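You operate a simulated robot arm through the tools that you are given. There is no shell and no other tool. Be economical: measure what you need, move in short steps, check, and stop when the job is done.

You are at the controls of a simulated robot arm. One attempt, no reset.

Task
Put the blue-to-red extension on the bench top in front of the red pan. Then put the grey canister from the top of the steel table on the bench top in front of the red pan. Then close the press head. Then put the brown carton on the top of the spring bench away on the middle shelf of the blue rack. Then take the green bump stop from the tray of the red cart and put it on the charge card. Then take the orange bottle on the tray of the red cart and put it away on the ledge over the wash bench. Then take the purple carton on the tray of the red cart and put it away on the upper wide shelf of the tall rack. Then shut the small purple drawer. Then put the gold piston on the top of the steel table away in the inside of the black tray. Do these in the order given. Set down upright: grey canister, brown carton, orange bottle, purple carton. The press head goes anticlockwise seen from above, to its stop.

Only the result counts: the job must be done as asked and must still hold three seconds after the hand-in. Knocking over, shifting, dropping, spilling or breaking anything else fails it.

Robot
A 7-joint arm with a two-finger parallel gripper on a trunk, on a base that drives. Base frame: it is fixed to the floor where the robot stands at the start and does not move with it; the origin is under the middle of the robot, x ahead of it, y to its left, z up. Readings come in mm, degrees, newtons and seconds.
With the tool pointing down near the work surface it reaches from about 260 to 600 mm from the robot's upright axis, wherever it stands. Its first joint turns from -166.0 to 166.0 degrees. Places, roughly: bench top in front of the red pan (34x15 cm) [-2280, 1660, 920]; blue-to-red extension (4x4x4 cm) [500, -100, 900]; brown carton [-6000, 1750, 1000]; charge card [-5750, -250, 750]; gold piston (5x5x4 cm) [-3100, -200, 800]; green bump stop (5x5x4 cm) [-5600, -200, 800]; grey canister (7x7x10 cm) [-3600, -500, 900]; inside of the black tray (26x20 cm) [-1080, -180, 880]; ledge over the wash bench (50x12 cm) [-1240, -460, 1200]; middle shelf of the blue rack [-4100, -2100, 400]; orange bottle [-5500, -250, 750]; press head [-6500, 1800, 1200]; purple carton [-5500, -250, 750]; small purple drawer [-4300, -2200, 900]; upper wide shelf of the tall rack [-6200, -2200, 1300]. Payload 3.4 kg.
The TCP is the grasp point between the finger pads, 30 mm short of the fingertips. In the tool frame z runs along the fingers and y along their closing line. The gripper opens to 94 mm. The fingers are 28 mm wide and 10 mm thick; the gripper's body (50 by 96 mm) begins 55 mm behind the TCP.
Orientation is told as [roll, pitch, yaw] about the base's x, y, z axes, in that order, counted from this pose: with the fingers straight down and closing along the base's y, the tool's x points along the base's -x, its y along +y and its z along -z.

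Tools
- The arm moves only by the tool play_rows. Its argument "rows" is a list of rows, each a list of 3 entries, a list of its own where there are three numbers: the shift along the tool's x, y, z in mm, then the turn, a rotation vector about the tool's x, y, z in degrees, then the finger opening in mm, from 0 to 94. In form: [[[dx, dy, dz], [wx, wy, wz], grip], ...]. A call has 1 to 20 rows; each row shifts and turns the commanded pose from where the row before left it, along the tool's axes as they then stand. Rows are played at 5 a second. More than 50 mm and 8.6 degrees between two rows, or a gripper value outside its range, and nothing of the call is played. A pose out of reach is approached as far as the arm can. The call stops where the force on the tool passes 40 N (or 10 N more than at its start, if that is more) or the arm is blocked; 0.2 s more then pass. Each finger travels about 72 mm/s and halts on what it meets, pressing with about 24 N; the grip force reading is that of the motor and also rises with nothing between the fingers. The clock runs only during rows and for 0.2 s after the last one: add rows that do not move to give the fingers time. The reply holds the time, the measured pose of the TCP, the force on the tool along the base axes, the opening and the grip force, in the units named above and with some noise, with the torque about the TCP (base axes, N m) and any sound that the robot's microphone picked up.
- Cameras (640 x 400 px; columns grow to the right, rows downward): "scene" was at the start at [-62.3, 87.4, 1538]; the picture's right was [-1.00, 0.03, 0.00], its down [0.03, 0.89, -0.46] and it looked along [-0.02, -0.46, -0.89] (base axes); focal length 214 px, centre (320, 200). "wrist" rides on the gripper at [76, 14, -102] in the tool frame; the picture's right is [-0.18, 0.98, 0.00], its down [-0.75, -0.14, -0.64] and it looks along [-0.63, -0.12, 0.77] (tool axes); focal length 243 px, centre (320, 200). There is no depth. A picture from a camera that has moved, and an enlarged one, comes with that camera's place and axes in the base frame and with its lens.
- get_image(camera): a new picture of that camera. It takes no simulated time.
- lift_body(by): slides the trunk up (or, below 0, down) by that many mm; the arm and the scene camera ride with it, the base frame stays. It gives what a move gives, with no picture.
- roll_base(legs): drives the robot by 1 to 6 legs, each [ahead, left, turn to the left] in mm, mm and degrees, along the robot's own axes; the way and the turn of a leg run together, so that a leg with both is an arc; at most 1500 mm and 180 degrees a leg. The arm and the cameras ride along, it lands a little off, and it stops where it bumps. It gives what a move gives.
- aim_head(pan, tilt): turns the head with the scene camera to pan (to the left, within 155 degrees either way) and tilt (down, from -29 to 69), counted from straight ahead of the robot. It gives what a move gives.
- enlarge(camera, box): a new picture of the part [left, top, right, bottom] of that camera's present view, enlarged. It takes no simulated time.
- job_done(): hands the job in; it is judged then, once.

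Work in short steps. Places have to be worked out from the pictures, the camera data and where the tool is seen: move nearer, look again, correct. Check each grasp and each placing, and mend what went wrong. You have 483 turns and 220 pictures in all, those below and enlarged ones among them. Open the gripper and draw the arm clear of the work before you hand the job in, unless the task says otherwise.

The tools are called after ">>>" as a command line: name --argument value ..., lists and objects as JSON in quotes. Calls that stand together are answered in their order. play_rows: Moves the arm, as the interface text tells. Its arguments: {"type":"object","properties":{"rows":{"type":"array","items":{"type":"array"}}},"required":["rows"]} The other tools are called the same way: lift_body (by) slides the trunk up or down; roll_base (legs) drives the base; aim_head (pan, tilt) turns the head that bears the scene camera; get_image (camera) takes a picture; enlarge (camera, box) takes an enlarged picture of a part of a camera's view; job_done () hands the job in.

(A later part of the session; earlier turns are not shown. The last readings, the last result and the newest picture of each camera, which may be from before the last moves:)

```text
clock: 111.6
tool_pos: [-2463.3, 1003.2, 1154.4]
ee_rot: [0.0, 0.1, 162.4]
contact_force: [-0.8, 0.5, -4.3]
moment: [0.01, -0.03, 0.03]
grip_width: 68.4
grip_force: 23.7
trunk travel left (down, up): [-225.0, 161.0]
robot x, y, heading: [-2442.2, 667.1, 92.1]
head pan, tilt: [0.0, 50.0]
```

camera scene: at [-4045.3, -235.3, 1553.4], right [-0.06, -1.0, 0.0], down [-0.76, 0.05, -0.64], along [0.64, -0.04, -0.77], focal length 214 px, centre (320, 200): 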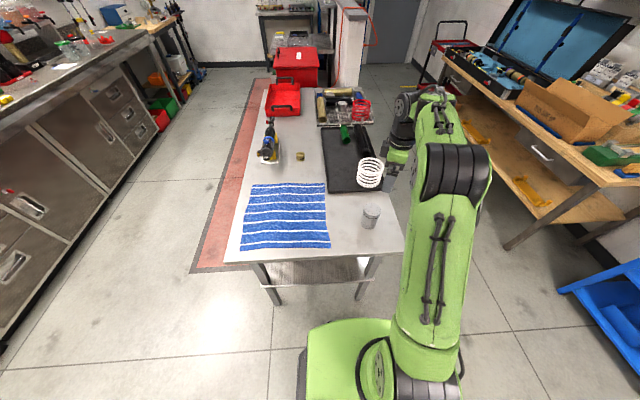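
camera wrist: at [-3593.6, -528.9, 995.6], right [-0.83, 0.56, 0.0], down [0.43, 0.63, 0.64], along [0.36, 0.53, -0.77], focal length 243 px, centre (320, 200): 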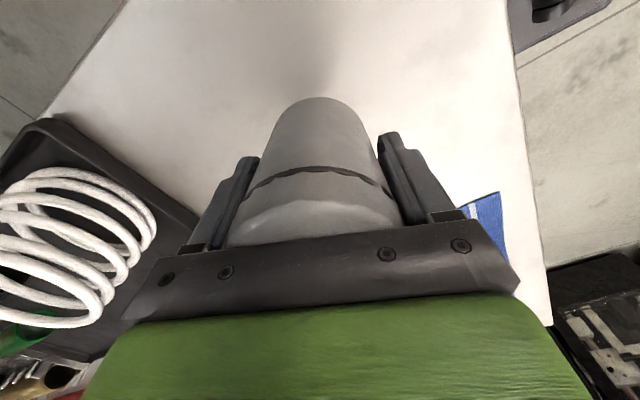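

I shift right and ahead to the former standpoint.

>>> roll_base --legs '[[0, -190, -2], [490, 0, 0]]'

>>> get_image --camera "scene"

```text
clock: 115.6
tool_pos: [-2266.3, 1490.2, 1153.6]
ee_rot: [-0.1, 0.1, 160.8]
contact_force: [-0.3, 0.2, -4.8]
moment: [-0.02, 0.0, 0.03]
grip_width: 68.3
grip_force: 24.3
trunk travel left (down, up): [-225.0, 161.0]
robot x, y, heading: [-2257.3, 1158.2, 90.8]
head pan, tilt: [0.0, 50.0]
```

```text
184 pictures are left
camera scene: at [-2406.5, 1170.6, 1553.3], right [1.0, 0.01, 0.0], down [0.01, -0.77, -0.64], along [-0.01, 0.64, -0.77], focal length 214 px, centre (320, 200)
```

scene: 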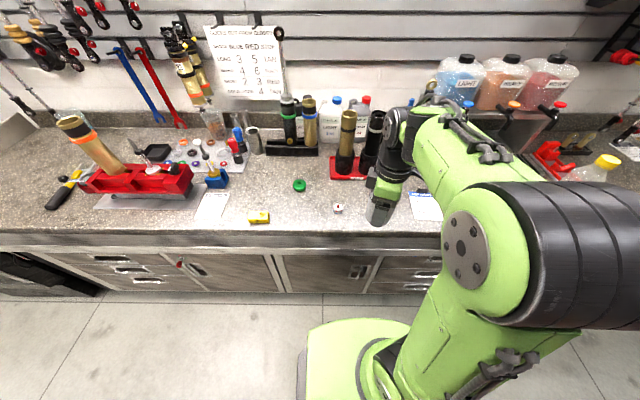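

I move over (−2210,1640) and lower to just above the bench.

>>> play_rows --rows '[[[1, -40, 0], [0, 0, 0], 40], [[1, -40, 0], [0, 0, 0], 40], [[1, -40, 0], [0, 0, 0], 40], [[0.5, -40, 0], [0, 0, 0], 40], [[0, 0, 40], [0, 0, 0], 40], [[0, 0, 40], [0, 0, 0], 40], [[0, 0, 40], [0, 0, 0], 40], [[0, 0, 40], [0, 0, 0], 40], [[0, 0, 10], [0, 0, 0], 40], [[0, 0, 0], [0, 0, 0], 40]]'

>>> play_rows --rows '[[[0, 0, 4], [0, 0, 0], 40], [[0, 0, 4], [0, 0, 0], 40], [[0, 0, 4], [0, 0, 0], 40], [[0, 0, 0], [0, 0, 0], 40]]'

>>> get_image --camera "wrist"

```text
clock: 117.8
tool_pos: [-2208.0, 1636.0, 983.0]
ee_rot: [-0.1, 0.0, 160.7]
contact_force: [0.8, 0.4, -3.6]
moment: [-0.02, -0.03, 0.0]
grip_width: 67.9
grip_force: 23.7
trunk travel left (down, up): [-225.0, 161.0]
robot x, y, heading: [-2255.9, 1156.6, 90.6]
head pan, tilt: [0.0, 50.0]
```

```text
clock: 118.8
tool_pos: [-2208.7, 1638.0, 974.7]
ee_rot: [-0.5, -0.1, 160.7]
contact_force: [1.0, 4.6, 32.4]
moment: [-0.52, 0.42, 0.07]
grip_width: 68.0
grip_force: 24.1
trunk travel left (down, up): [-225.0, 161.0]
robot x, y, heading: [-2257.5, 1155.2, 90.8]
head pan, tilt: [0.0, 50.0]
```

```text
183 pictures are left
camera wrist: at [-2141.1, 1598.7, 1077.6], right [-0.5, -0.87, -0.01], down [-0.66, 0.38, 0.64], along [-0.56, 0.33, -0.76], focal length 243 px, centre (320, 200)
```

wrist: 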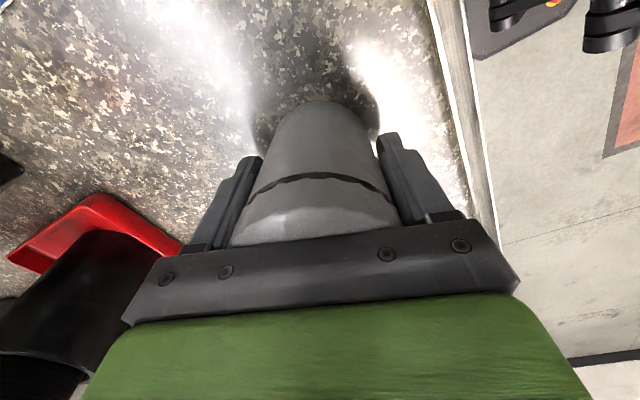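

Firm contact; I ease up 3 mm, open, and lift away.

>>> play_rows --rows '[[[0, 0, -3], [0, 0, 0], 40], [[0, 0, 0], [0, 0, 0], 75], [[0, 0, 0], [0, 0, 0], 94], [[0, 0, 0], [0, 0, 0], 94], [[0, 0, -20], [0, 0, 0], 94], [[0, 0, -40], [0, 0, 0], 94], [[0, 0, -40], [0, 0, 0], 94], [[0, 0, -40], [0, 0, 0], 94], [[0, 0, -40], [0, 0, 0], 94]]'

>>> play_rows --rows '[[[0, 40, 0], [0, 0, 0], 94], [[0, 40, 0], [0, 0, 0], 94], [[0, 40, 0], [0, 0, 0], 94], [[0, 40, 0], [0, 0, 0], 94]]'

>>> get_image --camera "scene"

```text
clock: 120.8
tool_pos: [-2210.0, 1639.2, 1156.3]
ee_rot: [0.0, 0.0, 160.7]
contact_force: [-0.4, -0.3, 0.0]
moment: [0.01, 0.02, 0.02]
grip_width: 94.1
grip_force: 0.0
trunk travel left (down, up): [-225.0, 161.0]
robot x, y, heading: [-2251.5, 1155.5, 91.1]
head pan, tilt: [0.0, 50.0]
```

```text
clock: 121.8
tool_pos: [-2265.7, 1482.8, 1157.1]
ee_rot: [-0.1, 0.0, 160.6]
contact_force: [0.4, -0.5, -1.2]
moment: [0.01, 0.0, 0.02]
grip_width: 94.0
grip_force: 0.1
trunk travel left (down, up): [-225.0, 161.0]
robot x, y, heading: [-2254.4, 1156.4, 90.5]
head pan, tilt: [0.0, 50.0]
```

```text
182 pictures are left
camera scene: at [-2406.5, 1167.6, 1553.4], right [1.0, 0.01, 0.0], down [0.01, -0.77, -0.64], along [-0.01, 0.64, -0.77], focal length 214 px, centre (320, 200)
```

scene: 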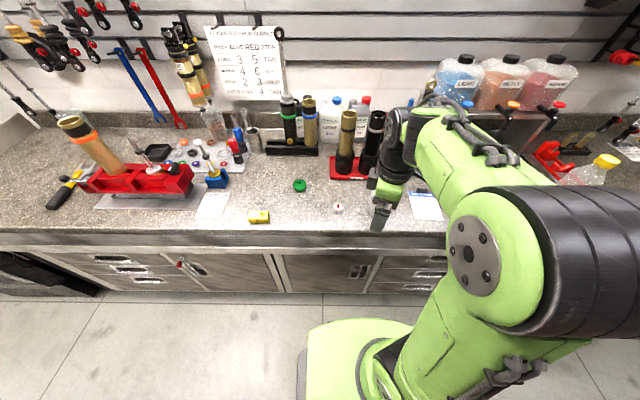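

Now back into the aisle, check the canister, and drive towards the far (spring bench) end.

>>> roll_base --legs '[[-500, 0, 0]]'

>>> enlarge --camera "scene" --box '[220, 80, 480, 250]'

>>> roll_base --legs '[[0, 0, 89.4], [1500, 0, 0], [1000, 0, 0]]'

>>> aim_head --pan -30 --tilt 20

>>> get_image --camera "scene"

```text
clock: 124.7
tool_pos: [-2258.2, 981.7, 1155.3]
ee_rot: [-0.1, -0.1, 160.7]
contact_force: [1.0, 0.1, 0.2]
moment: [0.05, -0.02, 0.0]
grip_width: 94.0
grip_force: 0.0
trunk travel left (down, up): [-225.0, 161.0]
robot x, y, heading: [-2250.2, 652.3, 91.0]
head pan, tilt: [0.0, 50.0]
```

```text
2.35 times, centred on (350, 165) of scene
camera zoom: at [-2399.5, 664.7, 1553.4], right [1.0, 0.01, 0.0], down [0.01, -0.77, -0.64], along [-0.01, 0.64, -0.77], focal length 505 px, centre (249, 282)
```

zoom: 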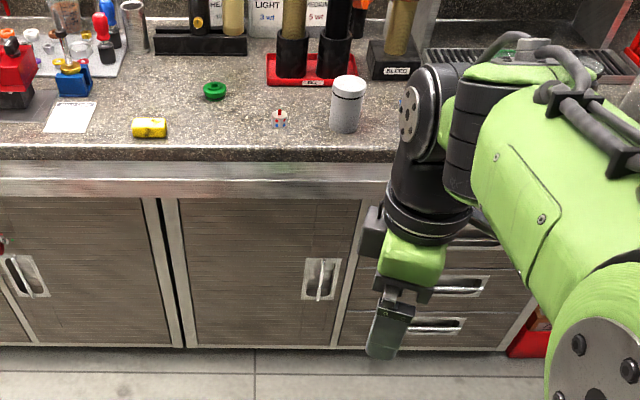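

```text
clock: 140.5
tool_pos: [-5039.3, 732.1, 1156.0]
ee_rot: [0.1, 0.0, -111.3]
contact_force: [-0.4, -1.0, -0.1]
moment: [0.0, -0.01, -0.02]
grip_width: 94.1
grip_force: 0.0
trunk travel left (down, up): [-225.0, 161.0]
robot x, y, heading: [-4709.9, 732.5, 178.7]
head pan, tilt: [0.0, 50.0]
```

```text
clock: 141.5
tool_pos: [-5039.4, 732.3, 1155.6]
ee_rot: [0.0, -0.1, -111.4]
contact_force: [-1.2, -0.1, 1.0]
moment: [0.01, -0.01, 0.01]
grip_width: 94.1
grip_force: 0.0
trunk travel left (down, up): [-225.0, 161.0]
robot x, y, heading: [-4711.9, 733.8, 178.7]
head pan, tilt: [-30.0, 20.0]
```

```text
180 pictures are left
camera scene: at [-4731.2, 626.5, 1598.8], right [0.52, 0.86, 0.0], down [0.29, -0.18, -0.94], along [-0.8, 0.49, -0.34], focal length 214 px, centre (320, 200)
```

scene: 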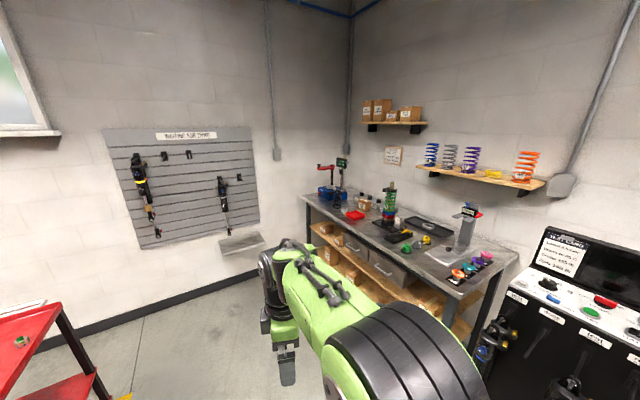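

Both items stand well in front of the pan. I zoom into the spring bench.

>>> enlarge --camera "scene" --box '[295, 140, 500, 270]'

```text
3.08 times, centred on (398, 205) of scene
camera zoom: at [-4731.2, 626.5, 1598.8], right [0.52, 0.86, 0.0], down [0.29, -0.18, -0.94], along [-0.8, 0.49, -0.34], focal length 660 px, centre (82, 185)
```

zoom: 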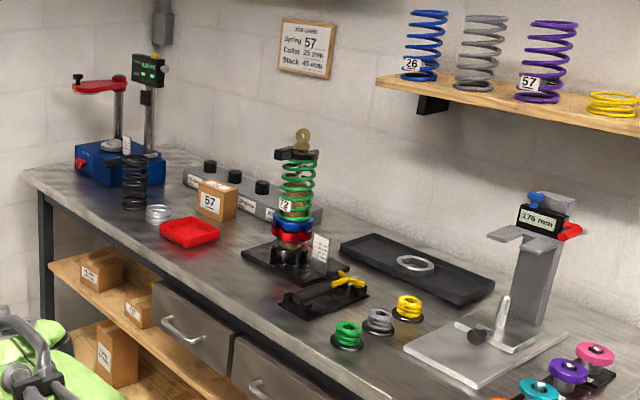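

Press at the far-left end with red head; the brown carton "57" lies on the bench. I approach, turning to face the bench first.

>>> roll_base --legs '[[1000, 0, 0], [0, 0, -88.7], [150, 550, 0]]'

>>> aim_head --pan 0 --tilt 35

>>> get_image --camera "scene"

```text
clock: 153.2
tool_pos: [-6264.8, 1232.7, 1155.5]
ee_rot: [0.0, 0.0, 160.3]
contact_force: [-0.2, -0.5, 0.2]
moment: [-0.02, -0.01, -0.02]
grip_width: 93.8
grip_force: 0.1
trunk travel left (down, up): [-225.0, 161.0]
robot x, y, heading: [-6255.7, 899.9, 90.5]
head pan, tilt: [-30.0, 20.0]
```

```text
clock: 154.2
tool_pos: [-6263.5, 1232.8, 1155.0]
ee_rot: [0.0, 0.0, 160.3]
contact_force: [0.1, 0.3, -0.1]
moment: [-0.01, 0.01, -0.02]
grip_width: 94.0
grip_force: 0.1
trunk travel left (down, up): [-225.0, 161.0]
robot x, y, heading: [-6253.9, 904.6, 90.6]
head pan, tilt: [0.0, 35.0]
```

```text
178 pictures are left
camera scene: at [-6407.7, 928.5, 1575.1], right [1.0, 0.01, 0.0], down [0.0, -0.57, -0.82], along [-0.01, 0.82, -0.57], focal length 214 px, centre (320, 200)
```

scene: 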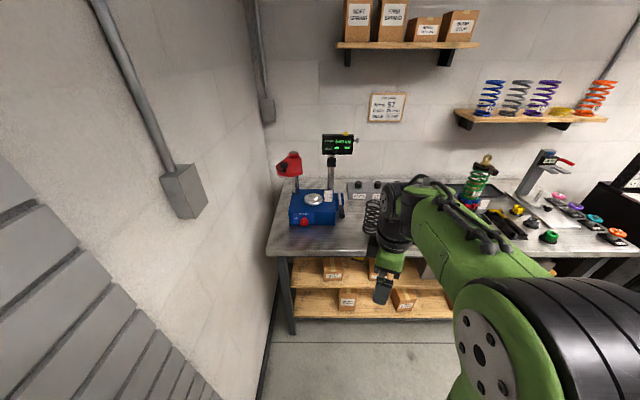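

>>> enlarge --camera "scene" --box '[260, 120, 400, 240]'

```text
3.33 times, centred on (330, 180) of scene
camera zoom: at [-6407.7, 928.5, 1575.1], right [1.0, 0.01, 0.0], down [0.0, -0.57, -0.82], along [-0.01, 0.82, -0.57], focal length 715 px, centre (287, 267)
```

zoom: 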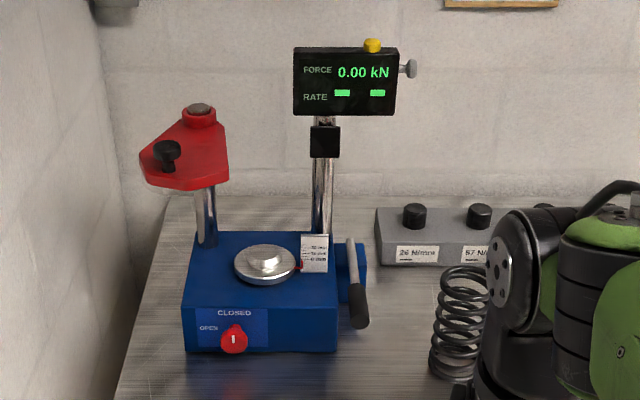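

The red head pivots on the rear-left post; anticlockwise brings it over the platform (to the right). I drive closer and raise a closed gripper to look.

>>> roll_base --legs '[[300, 40, 0]]'

>>> play_rows --rows '[[[0, 0, -40], [0, 0, 0], 0], [[0, 0, -40], [0, 0, 0], 0], [[0, 0, -40], [0, 0, 0], 0], [[0, 0, -30], [0, 0, 0], 0], [[0, 0, 0], [0, 0, 0], 0]]'

>>> get_image --camera "scene"

>>> get_image --camera "wrist"

```text
clock: 156.2
tool_pos: [-6299.1, 1532.5, 1156.3]
ee_rot: [-0.1, 0.0, 159.5]
contact_force: [1.1, 0.0, -0.7]
moment: [-0.03, -0.01, -0.04]
grip_width: 93.9
grip_force: 0.1
trunk travel left (down, up): [-225.0, 161.0]
robot x, y, heading: [-6291.1, 1200.9, 89.9]
head pan, tilt: [0.0, 35.0]
```

```text
clock: 157.4
tool_pos: [-6299.4, 1529.8, 1306.5]
ee_rot: [0.0, 0.0, 159.5]
contact_force: [0.0, 0.0, 1.3]
moment: [0.02, 0.0, 0.0]
grip_width: 0.1
grip_force: 23.9
trunk travel left (down, up): [-225.0, 161.0]
robot x, y, heading: [-6289.3, 1199.1, 89.7]
head pan, tilt: [0.0, 35.0]
```

```text
176 pictures are left
camera scene: at [-6445.7, 1228.1, 1575.1], right [1.0, -0.01, 0.0], down [0.0, -0.57, -0.82], along [0.01, 0.82, -0.57], focal length 214 px, centre (320, 200)
```

scene: 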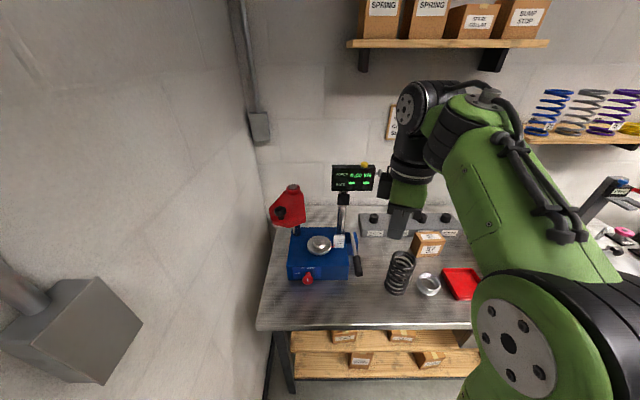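

```text
175 pictures are left
camera wrist: at [-6232.1, 1489.7, 1409.4], right [-0.52, -0.86, 0.0], down [-0.66, 0.4, 0.64], along [-0.55, 0.33, -0.77], focal length 243 px, centre (320, 200)
```

wrist: 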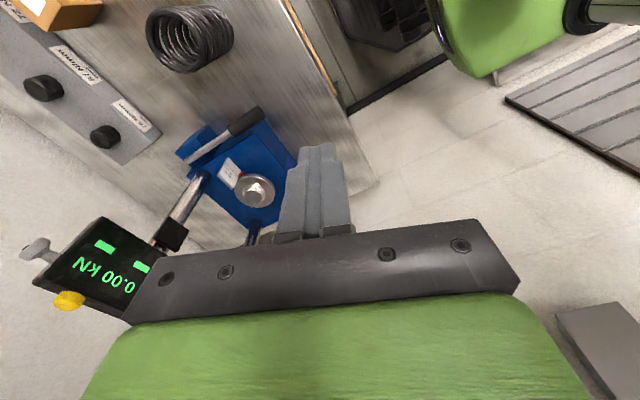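

I zoom the press for accurate triangulation.

>>> enlarge --camera "scene" --box '[250, 150, 390, 290]'

```text
2.86 times, centred on (320, 220) of scene
camera zoom: at [-6445.7, 1228.1, 1575.1], right [1.0, -0.01, 0.0], down [0.0, -0.57, -0.82], along [0.01, 0.82, -0.57], focal length 613 px, centre (320, 143)
```

zoom: 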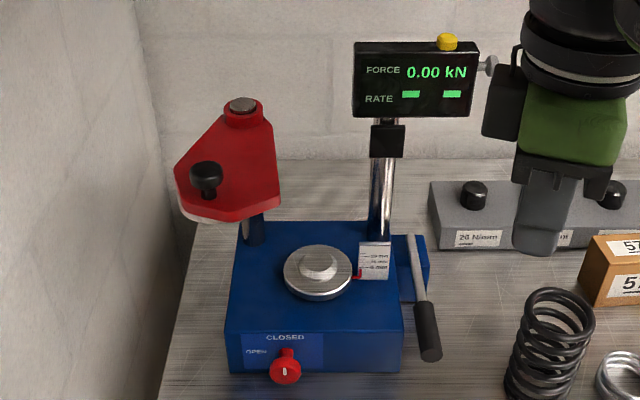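

Knob on the head is at ≈(−6557,1715,1204), pivot (−6535,1880). I'll straddle the knob with tangential fingers; first turn the gripper to yaw ≈275.

>>> play_rows --rows '[[[0, 0, 0], [0, 0, -8.25], 50], [[0, 0, 0], [0, 0, -8.25], 50], [[0, 0, 0], [0, 0, -8.25], 50], [[0, 0, 0], [0, 0, -8.25], 50], [[0, 0, 0], [0, 0, -8.25], 50], [[0, 0, 0], [0, 0, -8.25], 50], [[0, 0, 0], [0, 0, -8.25], 50], [[0, 0, 0], [0, 0, -8.25], 50], [[0, 0, 0], [0, 0, -8.25], 50], [[0, 0, 0], [0, 0, -8.25], 50], [[0, 0, 0], [0, 0, -8.25], 50], [[0, 0, 0], [0, 0, -8.25], 50], [[0, 0, 0], [0, 0, -8.25], 50], [[0, 0, 0], [0, 0, -8.25], 50], [[0, 0, 0], [0, 0, 0], 50]]'

```text
clock: 160.7
tool_pos: [-6299.4, 1530.8, 1305.9]
ee_rot: [0.0, 0.0, -85.0]
contact_force: [-0.4, 0.4, -0.6]
moment: [0.0, 0.02, 0.01]
grip_width: 50.2
grip_force: 0.0
trunk travel left (down, up): [-225.0, 161.0]
robot x, y, heading: [-6290.5, 1200.7, 89.8]
head pan, tilt: [0.0, 35.0]
```

>>> play_rows --rows '[[[31.8, -38.3, 0], [0, 0, 0], 50], [[31.8, -38.3, 0], [0, 0, 0], 50], [[31.8, -38.3, 0], [0, 0, 0], 50], [[31.8, -38.3, 0], [0, 0, 0], 50], [[31.8, -38.3, 0], [0, 0, 0], 50], [[31.8, -38.3, 0], [0, 0, 0], 50], [[0, 0, 0], [0, 0, 0], 50]]'

>>> get_image --camera "wrist"

>>> get_image --camera "scene"

```text
clock: 162.2
tool_pos: [-6446.0, 1618.7, 1295.1]
ee_rot: [-0.5, 1.3, -85.0]
contact_force: [-0.9, 0.3, -0.4]
moment: [-0.01, -0.01, 0.02]
grip_width: 50.1
grip_force: 0.0
out of reach, approached as far as the arm can: row 3, 4, 5, 6
trunk travel left (down, up): [-225.0, 161.0]
robot x, y, heading: [-6293.7, 1200.3, 89.7]
head pan, tilt: [0.0, 35.0]
```

```text
173 pictures are left
camera wrist: at [-6436.9, 1693.8, 1399.2], right [1.0, -0.1, -0.01], down [-0.07, -0.78, 0.63], along [-0.07, -0.62, -0.78], focal length 243 px, centre (320, 200)
```

wrist: 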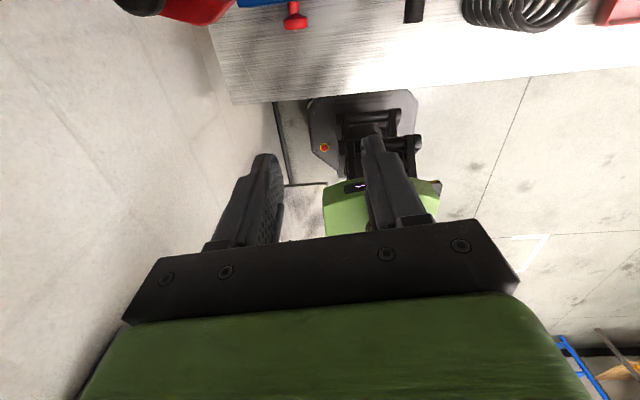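

```text
172 pictures are left
camera scene: at [-6446.1, 1228.5, 1575.0], right [1.0, -0.01, 0.0], down [0.0, -0.57, -0.82], along [0.0, 0.82, -0.57], focal length 214 px, centre (320, 200)
```

scene: 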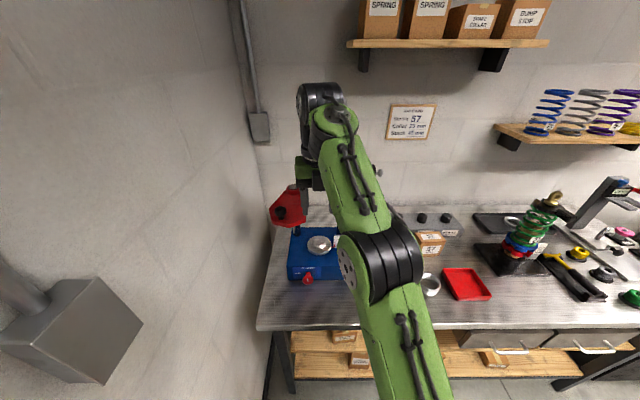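

At z≈1300 the reach is short. I raise the trunk, so the arm works relatively lower with more reach.

>>> lift_body --by 160

>>> play_rows --rows '[[[0, 0, 40], [0, 0, 0], 50], [[0, 0, 40], [0, 0, 0], 50], [[0, 0, 40], [0, 0, 0], 50], [[0, 0, 40], [0, 0, 0], 50], [[0, 0, 0], [0, 0, 0], 50]]'

```text
clock: 164.1
tool_pos: [-6445.8, 1619.4, 1454.8]
ee_rot: [-0.5, 1.4, -84.9]
contact_force: [-0.8, 0.1, 0.3]
moment: [0.01, 0.01, 0.01]
grip_width: 50.1
grip_force: 0.1
trunk travel left (down, up): [-385.0, 1.0]
robot x, y, heading: [-6291.4, 1196.6, 89.8]
head pan, tilt: [0.0, 35.0]
```

```text
clock: 165.3
tool_pos: [-6449.1, 1625.2, 1294.3]
ee_rot: [-0.5, 1.4, -84.9]
contact_force: [-0.5, -0.6, 0.5]
moment: [0.03, -0.01, -0.01]
grip_width: 50.0
grip_force: 0.1
trunk travel left (down, up): [-385.0, 1.0]
robot x, y, heading: [-6294.1, 1198.8, 89.7]
head pan, tilt: [0.0, 35.0]
```

>>> play_rows --rows '[[[29.4, -29.6, 0], [0, 0, 0], 50], [[29.4, -29.6, 0], [0, 0, 0], 50], [[29.4, -29.6, 0], [0, 0, 0], 50], [[0, 0, 0], [0, 0, 0], 50]]'

>>> get_image --camera "wrist"

>>> get_image --camera "scene"

```text
clock: 166.3
tool_pos: [-6535.7, 1694.7, 1298.0]
ee_rot: [-0.7, 1.3, -85.0]
contact_force: [-0.2, 0.6, -0.5]
moment: [-0.02, -0.01, -0.01]
grip_width: 50.0
grip_force: 0.0
out of reach, approached as far as the arm can: row 3
trunk travel left (down, up): [-385.0, 1.0]
robot x, y, heading: [-6293.6, 1201.1, 89.8]
head pan, tilt: [0.0, 35.0]
```

```text
171 pictures are left
camera wrist: at [-6525.3, 1769.3, 1401.1], right [1.0, -0.1, -0.01], down [-0.07, -0.78, 0.63], along [-0.07, -0.62, -0.78], focal length 243 px, centre (320, 200)
```

wrist: 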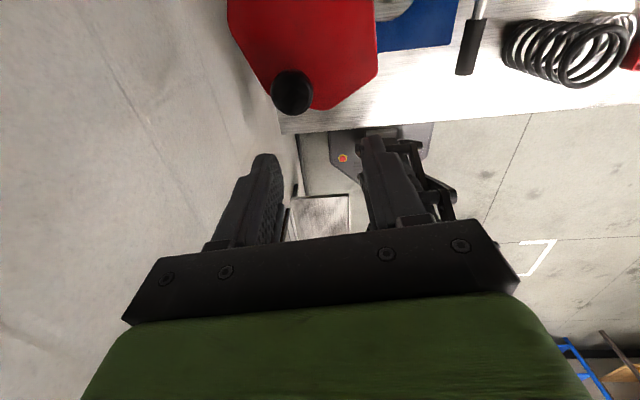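

```text
170 pictures are left
camera scene: at [-6444.0, 1227.5, 1735.1], right [1.0, -0.01, 0.0], down [0.0, -0.57, -0.82], along [0.0, 0.82, -0.57], focal length 214 px, centre (320, 200)
```

scene: 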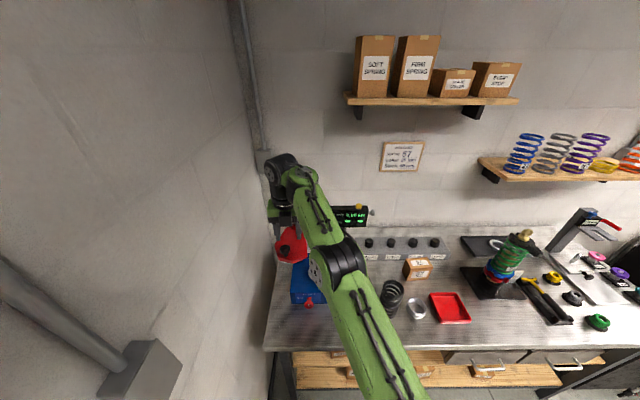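

Knob confirmed at (−6555,1719,~1200). I descend some, shift over it, then straddle it.

>>> play_rows --rows '[[[0, 0, 35], [0, 0, 0], 56], [[13, -10, 15], [0, 0, 0], 56], [[13, -10, 0], [0, 0, 0], 56], [[0, 0, 0], [0, 0, 0], 56]]'

>>> get_image --camera "wrist"

```text
clock: 167.3
tool_pos: [-6553.5, 1711.1, 1244.3]
ee_rot: [-0.5, 1.3, -84.9]
contact_force: [0.3, 0.7, 0.0]
moment: [0.0, 0.0, 0.01]
grip_width: 56.0
grip_force: 0.1
out of reach, approached as far as the arm can: row 3
trunk travel left (down, up): [-385.0, 1.0]
robot x, y, heading: [-6292.4, 1199.7, 89.6]
head pan, tilt: [0.0, 35.0]
```

```text
169 pictures are left
camera wrist: at [-6542.7, 1786.9, 1348.4], right [1.0, -0.1, -0.01], down [-0.07, -0.78, 0.63], along [-0.07, -0.62, -0.78], focal length 243 px, centre (320, 200)
```

wrist: 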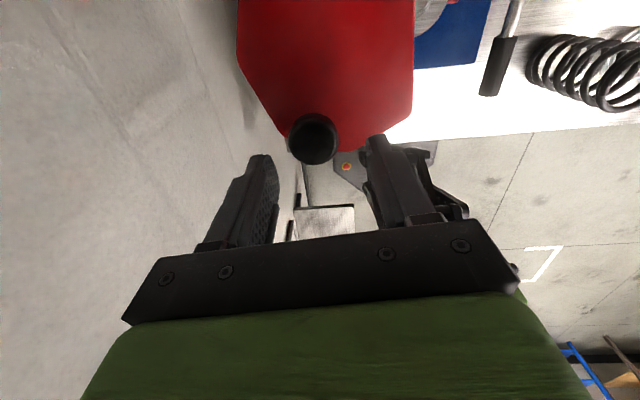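

Knob will lie between the fingers. I lower 33 mm while nudging towards it.

>>> play_rows --rows '[[[0, 0, 20], [0, 0, 0], 56], [[5, 0, 13], [0, 0, 0], 56], [[4, 0, 0], [0, 0, 0], 56], [[0, 0, 0], [0, 0, 0], 56]]'

>>> get_image --camera "wrist"

```text
clock: 168.3
tool_pos: [-6554.7, 1722.5, 1211.4]
ee_rot: [-0.5, 1.3, -85.0]
contact_force: [-0.1, 0.1, -0.3]
moment: [0.03, 0.01, 0.0]
grip_width: 56.1
grip_force: 0.0
trunk travel left (down, up): [-385.0, 1.0]
robot x, y, heading: [-6296.3, 1199.2, 90.0]
head pan, tilt: [0.0, 35.0]
```

```text
168 pictures are left
camera wrist: at [-6545.0, 1796.9, 1315.7], right [1.0, -0.1, -0.01], down [-0.07, -0.78, 0.63], along [-0.07, -0.62, -0.78], focal length 243 px, centre (320, 200)
```

wrist: 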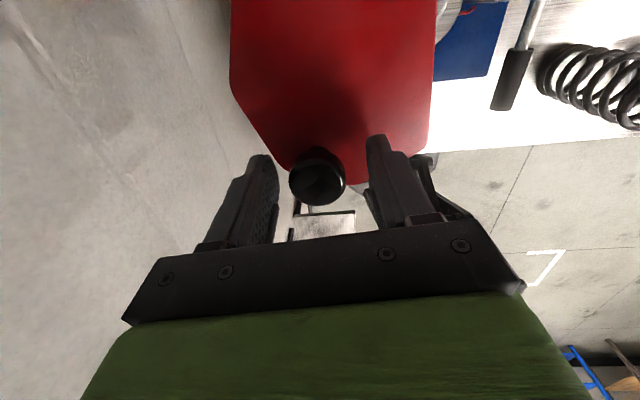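

Knob straddled. I sweep the first part of the anticlockwise arc about the pivot.

>>> play_rows --rows '[[[-2.4, 13.6, 0], [0, 0, -2.5], 56], [[-1.7, 13.8, 0], [0, 0, -2.5], 56], [[-1.1, 13.8, 0], [0, 0, -2.5], 56], [[-0.6, 13.8, 0], [0, 0, -2.5], 56], [[0.1, 13.9, 0], [0, 0, -2.5], 56], [[0, 0, 0], [0, 0, 0], 56]]'

>>> get_image --camera "wrist"

>>> get_image --camera "scene"

```text
clock: 169.7
tool_pos: [-6488.1, 1726.8, 1212.2]
ee_rot: [-0.2, 1.5, -72.5]
contact_force: [-0.3, 0.5, 0.1]
moment: [0.01, 0.0, -0.01]
grip_width: 55.9
grip_force: 0.1
trunk travel left (down, up): [-385.0, 1.0]
robot x, y, heading: [-6293.6, 1200.1, 89.7]
head pan, tilt: [0.0, 35.0]
```

```text
167 pictures are left
camera wrist: at [-6495.1, 1801.7, 1316.0], right [0.99, 0.12, -0.01], down [0.1, -0.78, 0.62], along [0.07, -0.62, -0.78], focal length 243 px, centre (320, 200)
```

wrist: 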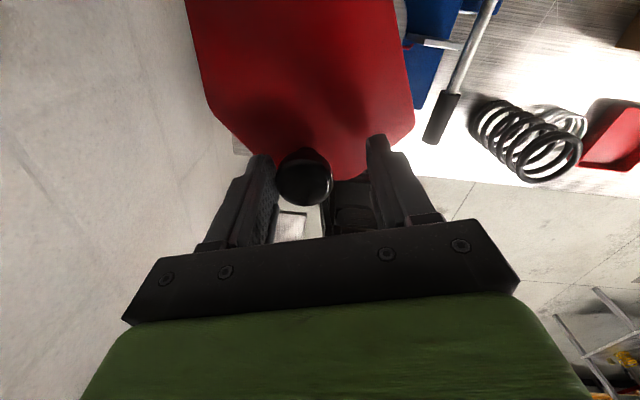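

```text
166 pictures are left
camera scene: at [-6446.3, 1228.4, 1734.8], right [1.0, -0.01, 0.0], down [0.0, -0.57, -0.82], along [0.01, 0.82, -0.57], focal length 214 px, centre (320, 200)
```

scene: 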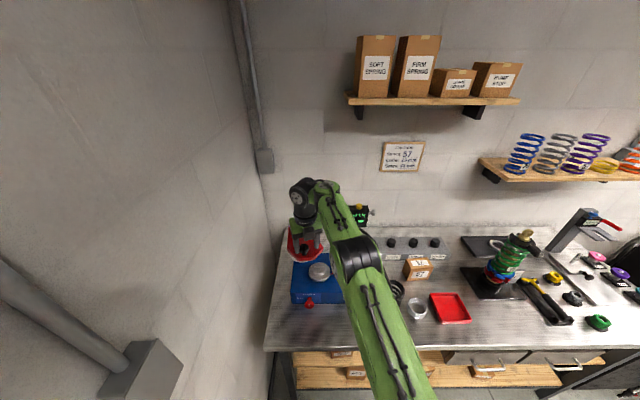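

The head follows. I continue the arc.

>>> play_rows --rows '[[[0.7, 13.8, 0], [0, 0, -2.5], 56], [[1.3, 13.9, 0], [0, 0, -2.5], 56], [[1.9, 13.7, 0], [0, 0, -2.5], 56], [[2.4, 13.7, 0], [0, 0, -2.5], 56], [[0, 0, 0], [0, 0, 0], 56]]'

>>> get_image --camera "wrist"

```text
clock: 170.9
tool_pos: [-6437.0, 1753.8, 1211.7]
ee_rot: [0.1, 1.5, -62.3]
contact_force: [-0.8, 1.2, 0.3]
moment: [-0.02, 0.01, 0.02]
grip_width: 55.9
grip_force: 0.1
trunk travel left (down, up): [-385.0, 1.0]
robot x, y, heading: [-6290.4, 1200.6, 89.4]
head pan, tilt: [0.0, 35.0]
```

```text
165 pictures are left
camera wrist: at [-6457.6, 1824.9, 1316.0], right [0.96, 0.29, 0.0], down [0.23, -0.75, 0.62], along [0.18, -0.6, -0.78], focal length 243 px, centre (320, 200)
```

wrist: 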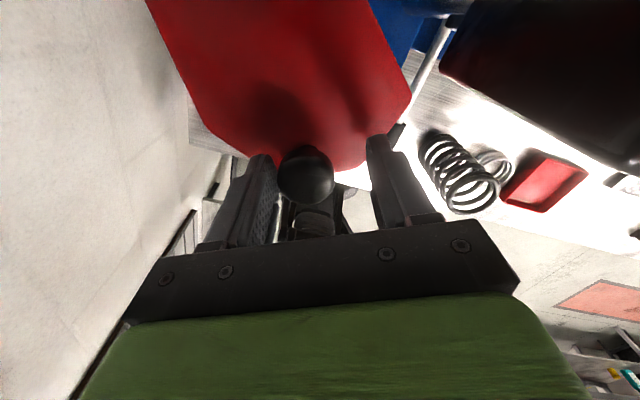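

>>> play_rows --rows '[[[1.5, 6.7, 0], [0, 0, -1.2], 56], [[1.5, 6.7, 0], [0, 0, -1.3], 56], [[1.8, 6.7, 0], [0, 0, -1.2], 56], [[0, 0, 0], [0, 0, 0], 56]]'

>>> enlarge --camera "scene" --box '[270, 170, 390, 320]'

```text
clock: 171.9
tool_pos: [-6420.8, 1766.1, 1209.9]
ee_rot: [0.1, 1.4, -58.8]
contact_force: [1.0, 0.2, -0.8]
moment: [0.01, -0.01, -0.02]
grip_width: 56.1
grip_force: 0.0
trunk travel left (down, up): [-385.0, 1.0]
robot x, y, heading: [-6294.0, 1196.6, 89.8]
head pan, tilt: [0.0, 35.0]
```

```text
2.67 times, centred on (330, 245) of scene
camera zoom: at [-6446.2, 1228.3, 1734.9], right [1.0, -0.01, 0.0], down [0.0, -0.57, -0.82], along [0.01, 0.82, -0.57], focal length 572 px, centre (293, 80)
```

zoom: 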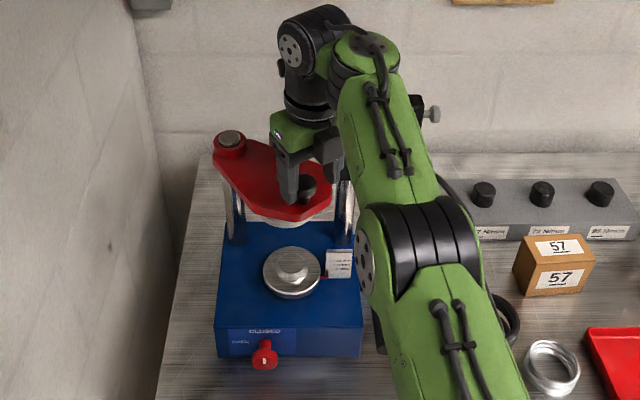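

The head's presser isn't yet over the platform; I continue in small steps.

>>> play_rows --rows '[[[1.9, 6.6, 0], [0, 0, -1.2], 56], [[2, 6.6, 0], [0, 0, -1.3], 56], [[2.1, 6.6, 0], [0, 0, -1.2], 56], [[0, 0, 0], [0, 0, 0], 56]]'

>>> get_image --camera "wrist"

>>> enlarge --camera "scene" --box '[270, 170, 390, 320]'

```text
clock: 172.9
tool_pos: [-6398.9, 1763.6, 1222.3]
ee_rot: [0.3, 1.4, -55.0]
contact_force: [-5.7, -3.4, 2.6]
moment: [-0.1, 0.27, 0.06]
grip_width: 59.8
grip_force: 3.0
out of reach, approached as far as the arm can: row 1, 2, 3
trunk travel left (down, up): [-385.0, 1.0]
robot x, y, heading: [-6294.5, 1203.9, 89.7]
head pan, tilt: [0.0, 35.0]
```

```text
163 pictures are left
camera wrist: at [-6428.1, 1831.2, 1327.6], right [0.91, 0.41, 0.0], down [0.32, -0.71, 0.62], along [0.26, -0.57, -0.78], focal length 243 px, centre (320, 200)
```

wrist: 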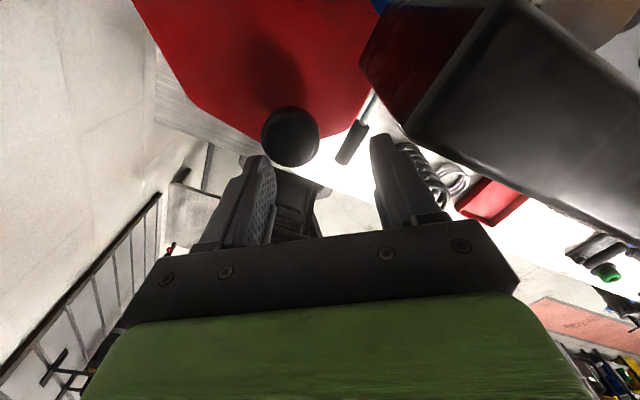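

```text
2.67 times, centred on (330, 245) of scene
camera zoom: at [-6447.4, 1227.6, 1734.8], right [1.0, -0.01, 0.0], down [0.0, -0.57, -0.82], along [0.01, 0.82, -0.57], focal length 572 px, centre (293, 80)
```

zoom: 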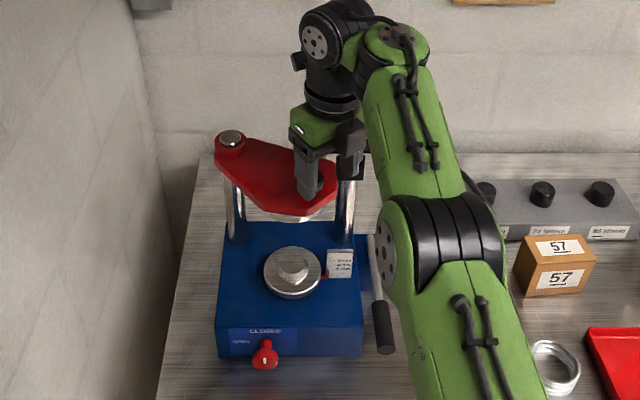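

A wrist joint limit was met; the head has swung ~54° and is near the platform. I turn the wrist back 15°, re-centre on the knob and push again.

>>> play_rows --rows '[[[0, 0, 0], [0, 0, 7.5], 60], [[0, 0, 0], [0, 0, 7.5], 60], [[7.5, -4.7, 5], [0, 0, 0], 60], [[7.6, -4.7, 5], [0, 0, 0], 60], [[0, 0, 0], [0, 0, 0], 60]]'

>>> get_image --camera "wrist"

```text
clock: 174.1
tool_pos: [-6404.8, 1771.2, 1217.3]
ee_rot: [-0.1, 1.4, -70.1]
contact_force: [-6.1, -0.1, -2.4]
moment: [0.04, 0.13, -0.02]
grip_width: 63.3
grip_force: 2.5
out of reach, approached as far as the arm can: row 4
trunk travel left (down, up): [-385.0, 1.0]
robot x, y, heading: [-6295.9, 1197.5, 89.7]
head pan, tilt: [0.0, 35.0]
```

```text
161 pictures are left
camera wrist: at [-6414.9, 1844.7, 1322.5], right [0.99, 0.16, -0.01], down [0.13, -0.77, 0.62], along [0.1, -0.62, -0.78], focal length 243 px, centre (320, 200)
```

wrist: 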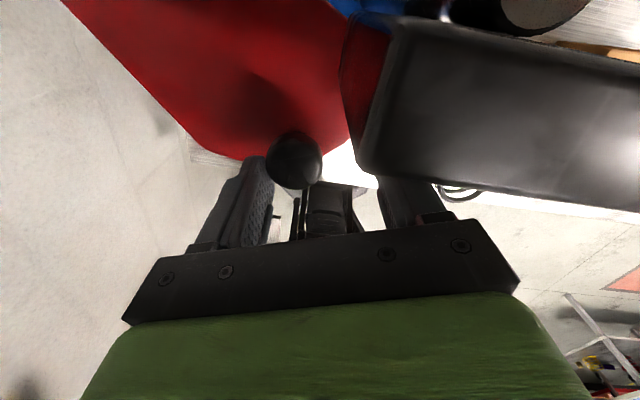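

The finger presses the knob (opened 3 mm) and the head didn't move: likely at its stop. I push a bit more to confirm.

>>> play_rows --rows '[[[-1.4, 3.8, 0], [0, 0, 0], 58], [[-1.4, 3.8, 0], [0, 0, 0], 58], [[0, 4, 0], [0, 0, 0], 58], [[0, 0, 0], [0, 0, 0], 58]]'

>>> get_image --camera "wrist"

>>> enlarge --camera "scene" --box '[270, 170, 390, 320]'

```text
clock: 175.1
tool_pos: [-6398.9, 1769.7, 1218.4]
ee_rot: [0.0, 1.5, -69.9]
contact_force: [-29.1, -0.3, 3.6]
moment: [0.05, 0.94, -0.17]
grip_width: 73.5
grip_force: 13.4
trunk travel left (down, up): [-385.0, 1.0]
robot x, y, heading: [-6295.9, 1199.0, 89.6]
head pan, tilt: [0.0, 35.0]
```

```text
160 pictures are left
camera wrist: at [-6409.8, 1844.6, 1322.7], right [0.99, 0.17, 0.0], down [0.13, -0.77, 0.62], along [0.1, -0.61, -0.78], focal length 243 px, centre (320, 200)
```

wrist: 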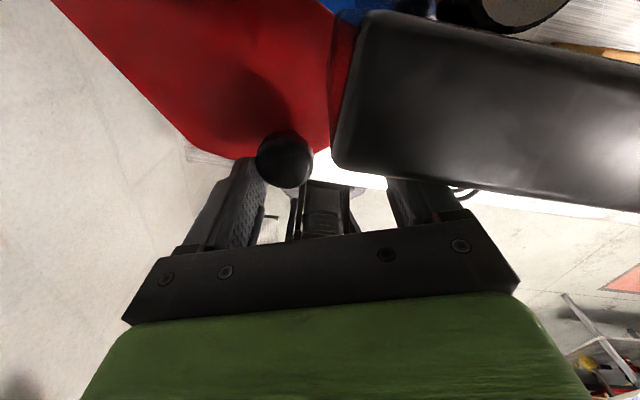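

```text
2.67 times, centred on (330, 245) of scene
camera zoom: at [-6454.2, 1228.0, 1734.2], right [1.0, -0.01, 0.01], down [0.0, -0.57, -0.82], along [0.01, 0.82, -0.57], focal length 572 px, centre (293, 80)
```

zoom: 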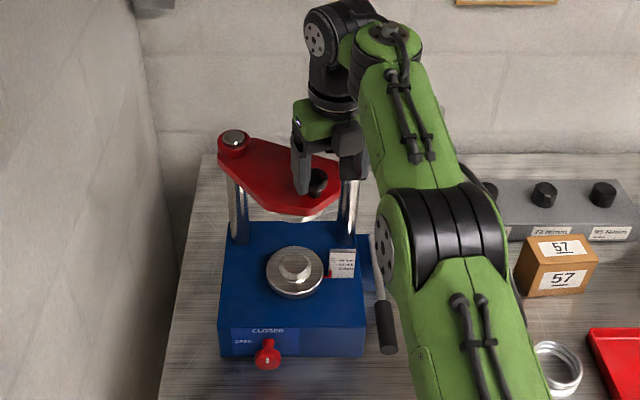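

29 N with no motion: the head is at its stop. I release the pressure and rise straight up.

>>> play_rows --rows '[[[2, -6, 0], [0, 0, 0], 80], [[2, -6, 0], [0, 0, 0], 80], [[0, 0, 0], [0, 0, 0], 80], [[0, 0, -15], [0, 0, 0], 80], [[0, 0, -15], [0, 0, 0], 80], [[-10, 0, -20], [0, 0, 0], 80], [[-30, 0, 0], [0, 0, 0], 80], [[0, 0, 0], [0, 0, 0], 80]]'

>>> get_image --camera "wrist"

```text
clock: 176.9
tool_pos: [-6388.8, 1726.1, 1258.3]
ee_rot: [-0.3, 1.3, -70.1]
contact_force: [-1.4, 0.6, 0.0]
moment: [-0.03, 0.0, 0.04]
grip_width: 79.8
grip_force: 0.0
out of reach, approached as far as the arm can: row 5
trunk travel left (down, up): [-385.0, 1.0]
robot x, y, heading: [-6299.9, 1198.0, 89.9]
head pan, tilt: [0.0, 35.0]
```

```text
158 pictures are left
camera wrist: at [-6398.5, 1799.6, 1362.5], right [0.99, 0.16, -0.01], down [0.13, -0.77, 0.62], along [0.09, -0.62, -0.78], focal length 243 px, centre (320, 200)
```

wrist: 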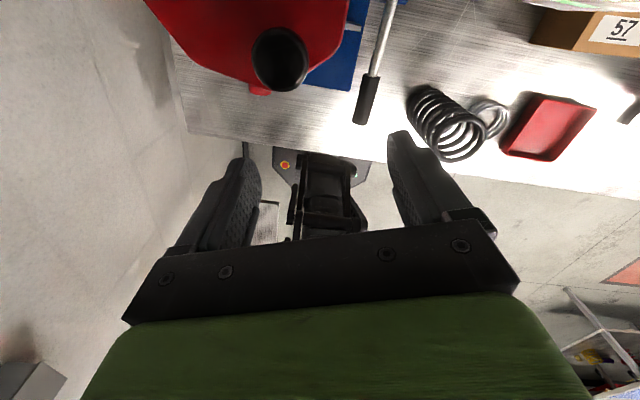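

Clear of the head. I retract and check the press.

>>> play_rows --rows '[[[-43, 3.5, -8], [0, 0, 0], 80], [[-43, 3.5, -8], [0, 0, 0], 80], [[-43, 3.5, -8], [0, 0, 0], 80], [[-43, 3.5, -8], [0, 0, 0], 80], [[-43, 3.5, 0], [0, 0, 0], 80]]'

>>> enlarge --camera "scene" --box '[260, 170, 480, 330]'

```text
clock: 178.1
tool_pos: [-6302.1, 1542.3, 1290.1]
ee_rot: [-0.2, 1.4, -70.0]
contact_force: [0.0, -0.4, -0.8]
moment: [-0.02, -0.05, -0.04]
grip_width: 79.9
grip_force: 0.1
out of reach, approached as far as the arm can: row 5
trunk travel left (down, up): [-385.0, 1.0]
robot x, y, heading: [-6295.9, 1201.1, 89.6]
head pan, tilt: [0.0, 35.0]
```

```text
2.50 times, centred on (370, 250) of scene
camera zoom: at [-6446.7, 1229.8, 1734.8], right [1.0, -0.01, 0.0], down [0.0, -0.57, -0.82], along [0.01, 0.82, -0.57], focal length 536 px, centre (195, 75)
```

zoom: 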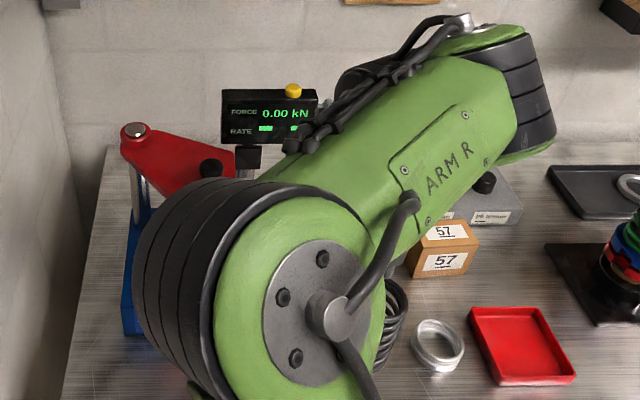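

Head is closed. Before grasping the carton I look at the blue rack across the room to plan the grasp.

>>> aim_head --pan -145 --tilt 15

>>> get_image --camera "scene"

```text
clock: 180.4
tool_pos: [-6301.3, 1541.4, 1289.4]
ee_rot: [-0.2, 1.5, -70.2]
contact_force: [0.0, -0.5, 1.1]
moment: [0.05, 0.02, 0.01]
grip_width: 80.1
grip_force: 0.1
trunk travel left (down, up): [-385.0, 1.0]
robot x, y, heading: [-6292.0, 1200.7, 89.5]
head pan, tilt: [-145.0, 15.0]
```

```text
156 pictures are left
camera scene: at [-6393.3, 1063.6, 1766.9], right [-0.82, -0.57, 0.0], down [-0.15, 0.21, -0.97], along [0.55, -0.79, -0.26], focal length 214 px, centre (320, 200)
```

scene: 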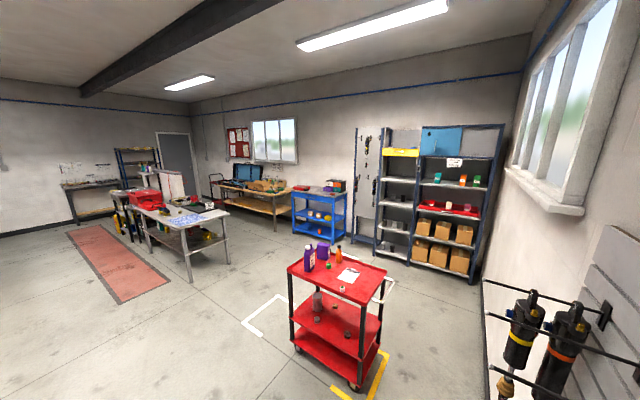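

>>> enlarge --camera "scene" --box '[280, 165, 360, 250]'

>>> enlarge --camera "scene" --box '[340, 110, 520, 290]'

>>> enlarge --camera "scene" --box '[270, 225, 410, 330]'

```text
4.71 times, centred on (320, 208) of scene
camera zoom: at [-6393.3, 1063.6, 1766.9], right [-0.82, -0.57, 0.0], down [-0.15, 0.21, -0.97], along [0.55, -0.79, -0.26], focal length 1009 px, centre (320, 165)
```

zoom: 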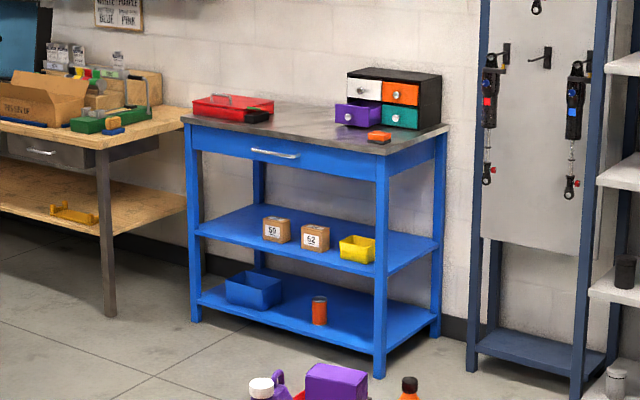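

```text
2.22 times, centred on (430, 200) of scene
camera zoom: at [-6393.3, 1063.6, 1766.9], right [-0.82, -0.57, 0.0], down [-0.15, 0.21, -0.97], along [0.55, -0.79, -0.26], focal length 477 px, centre (76, 200)
```

zoom: 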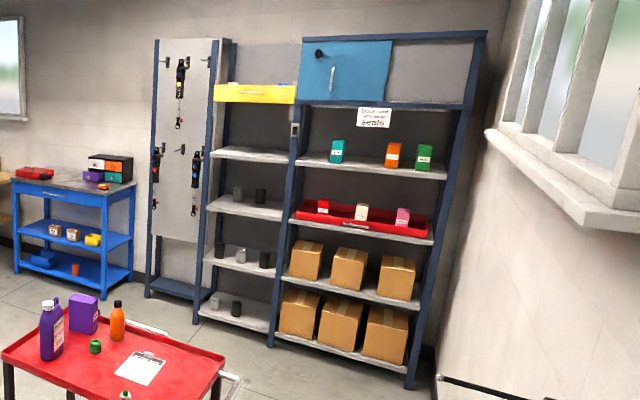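

```text
3.81 times, centred on (340, 278) of scene
camera zoom: at [-6393.3, 1063.6, 1766.9], right [-0.82, -0.57, 0.0], down [-0.15, 0.21, -0.97], along [0.55, -0.79, -0.26], focal length 817 px, centre (244, -95)
```

zoom: 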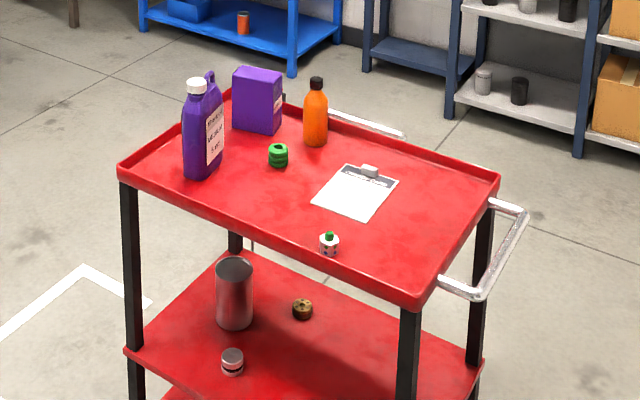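

The blue rack is the blue 3-level table; its middle shelf (z≈400) has cartons 50 and 62 and free space at left. I'll grasp carton 57 with a 45° pitched tool. First strafe right and aim the head at the carton.

>>> roll_base --legs '[[0, -285, 0]]'

>>> aim_head --pan 0 --tilt 45

>>> get_image --camera "scene"

>>> get_image --camera "wrist"

```text
clock: 182.4
tool_pos: [-6014.7, 1539.4, 1290.4]
ee_rot: [-0.1, 1.4, -70.2]
contact_force: [0.6, -0.8, 0.2]
moment: [-0.02, 0.01, -0.01]
grip_width: 80.0
grip_force: 0.1
trunk travel left (down, up): [-385.0, 1.0]
robot x, y, heading: [-6003.4, 1196.6, 89.3]
head pan, tilt: [-145.0, 15.0]
```

```text
clock: 184.7
tool_pos: [-6014.1, 1538.9, 1289.8]
ee_rot: [-0.3, 1.4, -70.2]
contact_force: [0.1, -0.5, -0.7]
moment: [-0.02, 0.01, 0.01]
grip_width: 80.0
grip_force: 0.0
trunk travel left (down, up): [-385.0, 1.0]
robot x, y, heading: [-6006.7, 1198.5, 89.3]
head pan, tilt: [0.0, 45.0]
```

```text
152 pictures are left
camera scene: at [-6159.0, 1220.0, 1720.1], right [1.0, -0.01, 0.0], down [-0.01, -0.71, -0.71], along [0.01, 0.71, -0.71], focal length 214 px, centre (320, 200)
```

scene: 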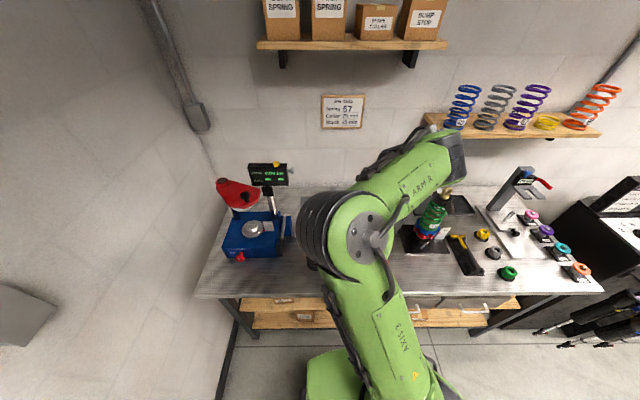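

```text
151 pictures are left
camera wrist: at [-6024.4, 1614.6, 1395.4], right [0.99, 0.16, -0.01], down [0.13, -0.77, 0.62], along [0.09, -0.62, -0.78], focal length 243 px, centre (320, 200)
```

wrist: 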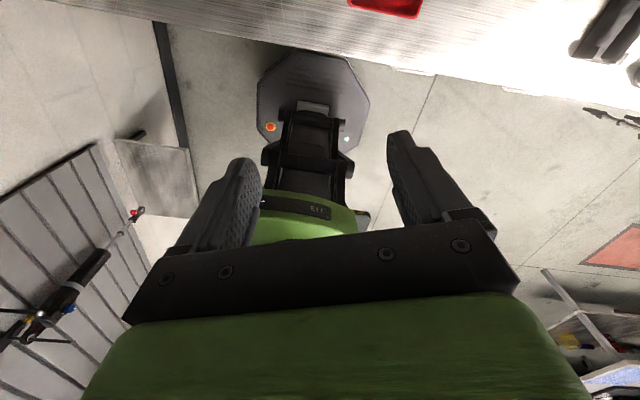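

Unobstructed press view; I check its closed state.

>>> enlarge --camera "scene" --box '[205, 150, 305, 270]'

```text
3.33 times, centred on (255, 210) of scene
camera zoom: at [-6159.0, 1220.0, 1720.1], right [1.0, -0.01, 0.0], down [-0.01, -0.71, -0.71], along [0.01, 0.71, -0.71], focal length 715 px, centre (537, 167)
```

zoom: 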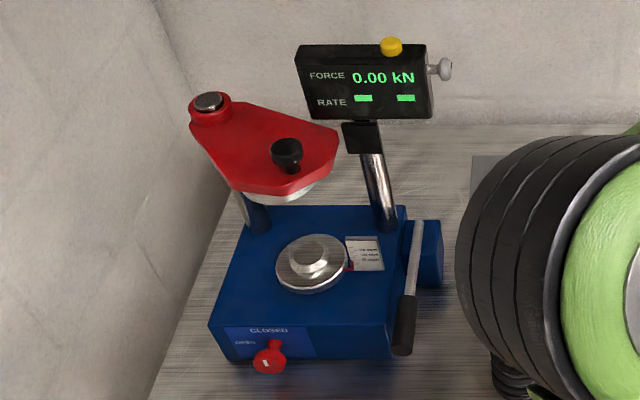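

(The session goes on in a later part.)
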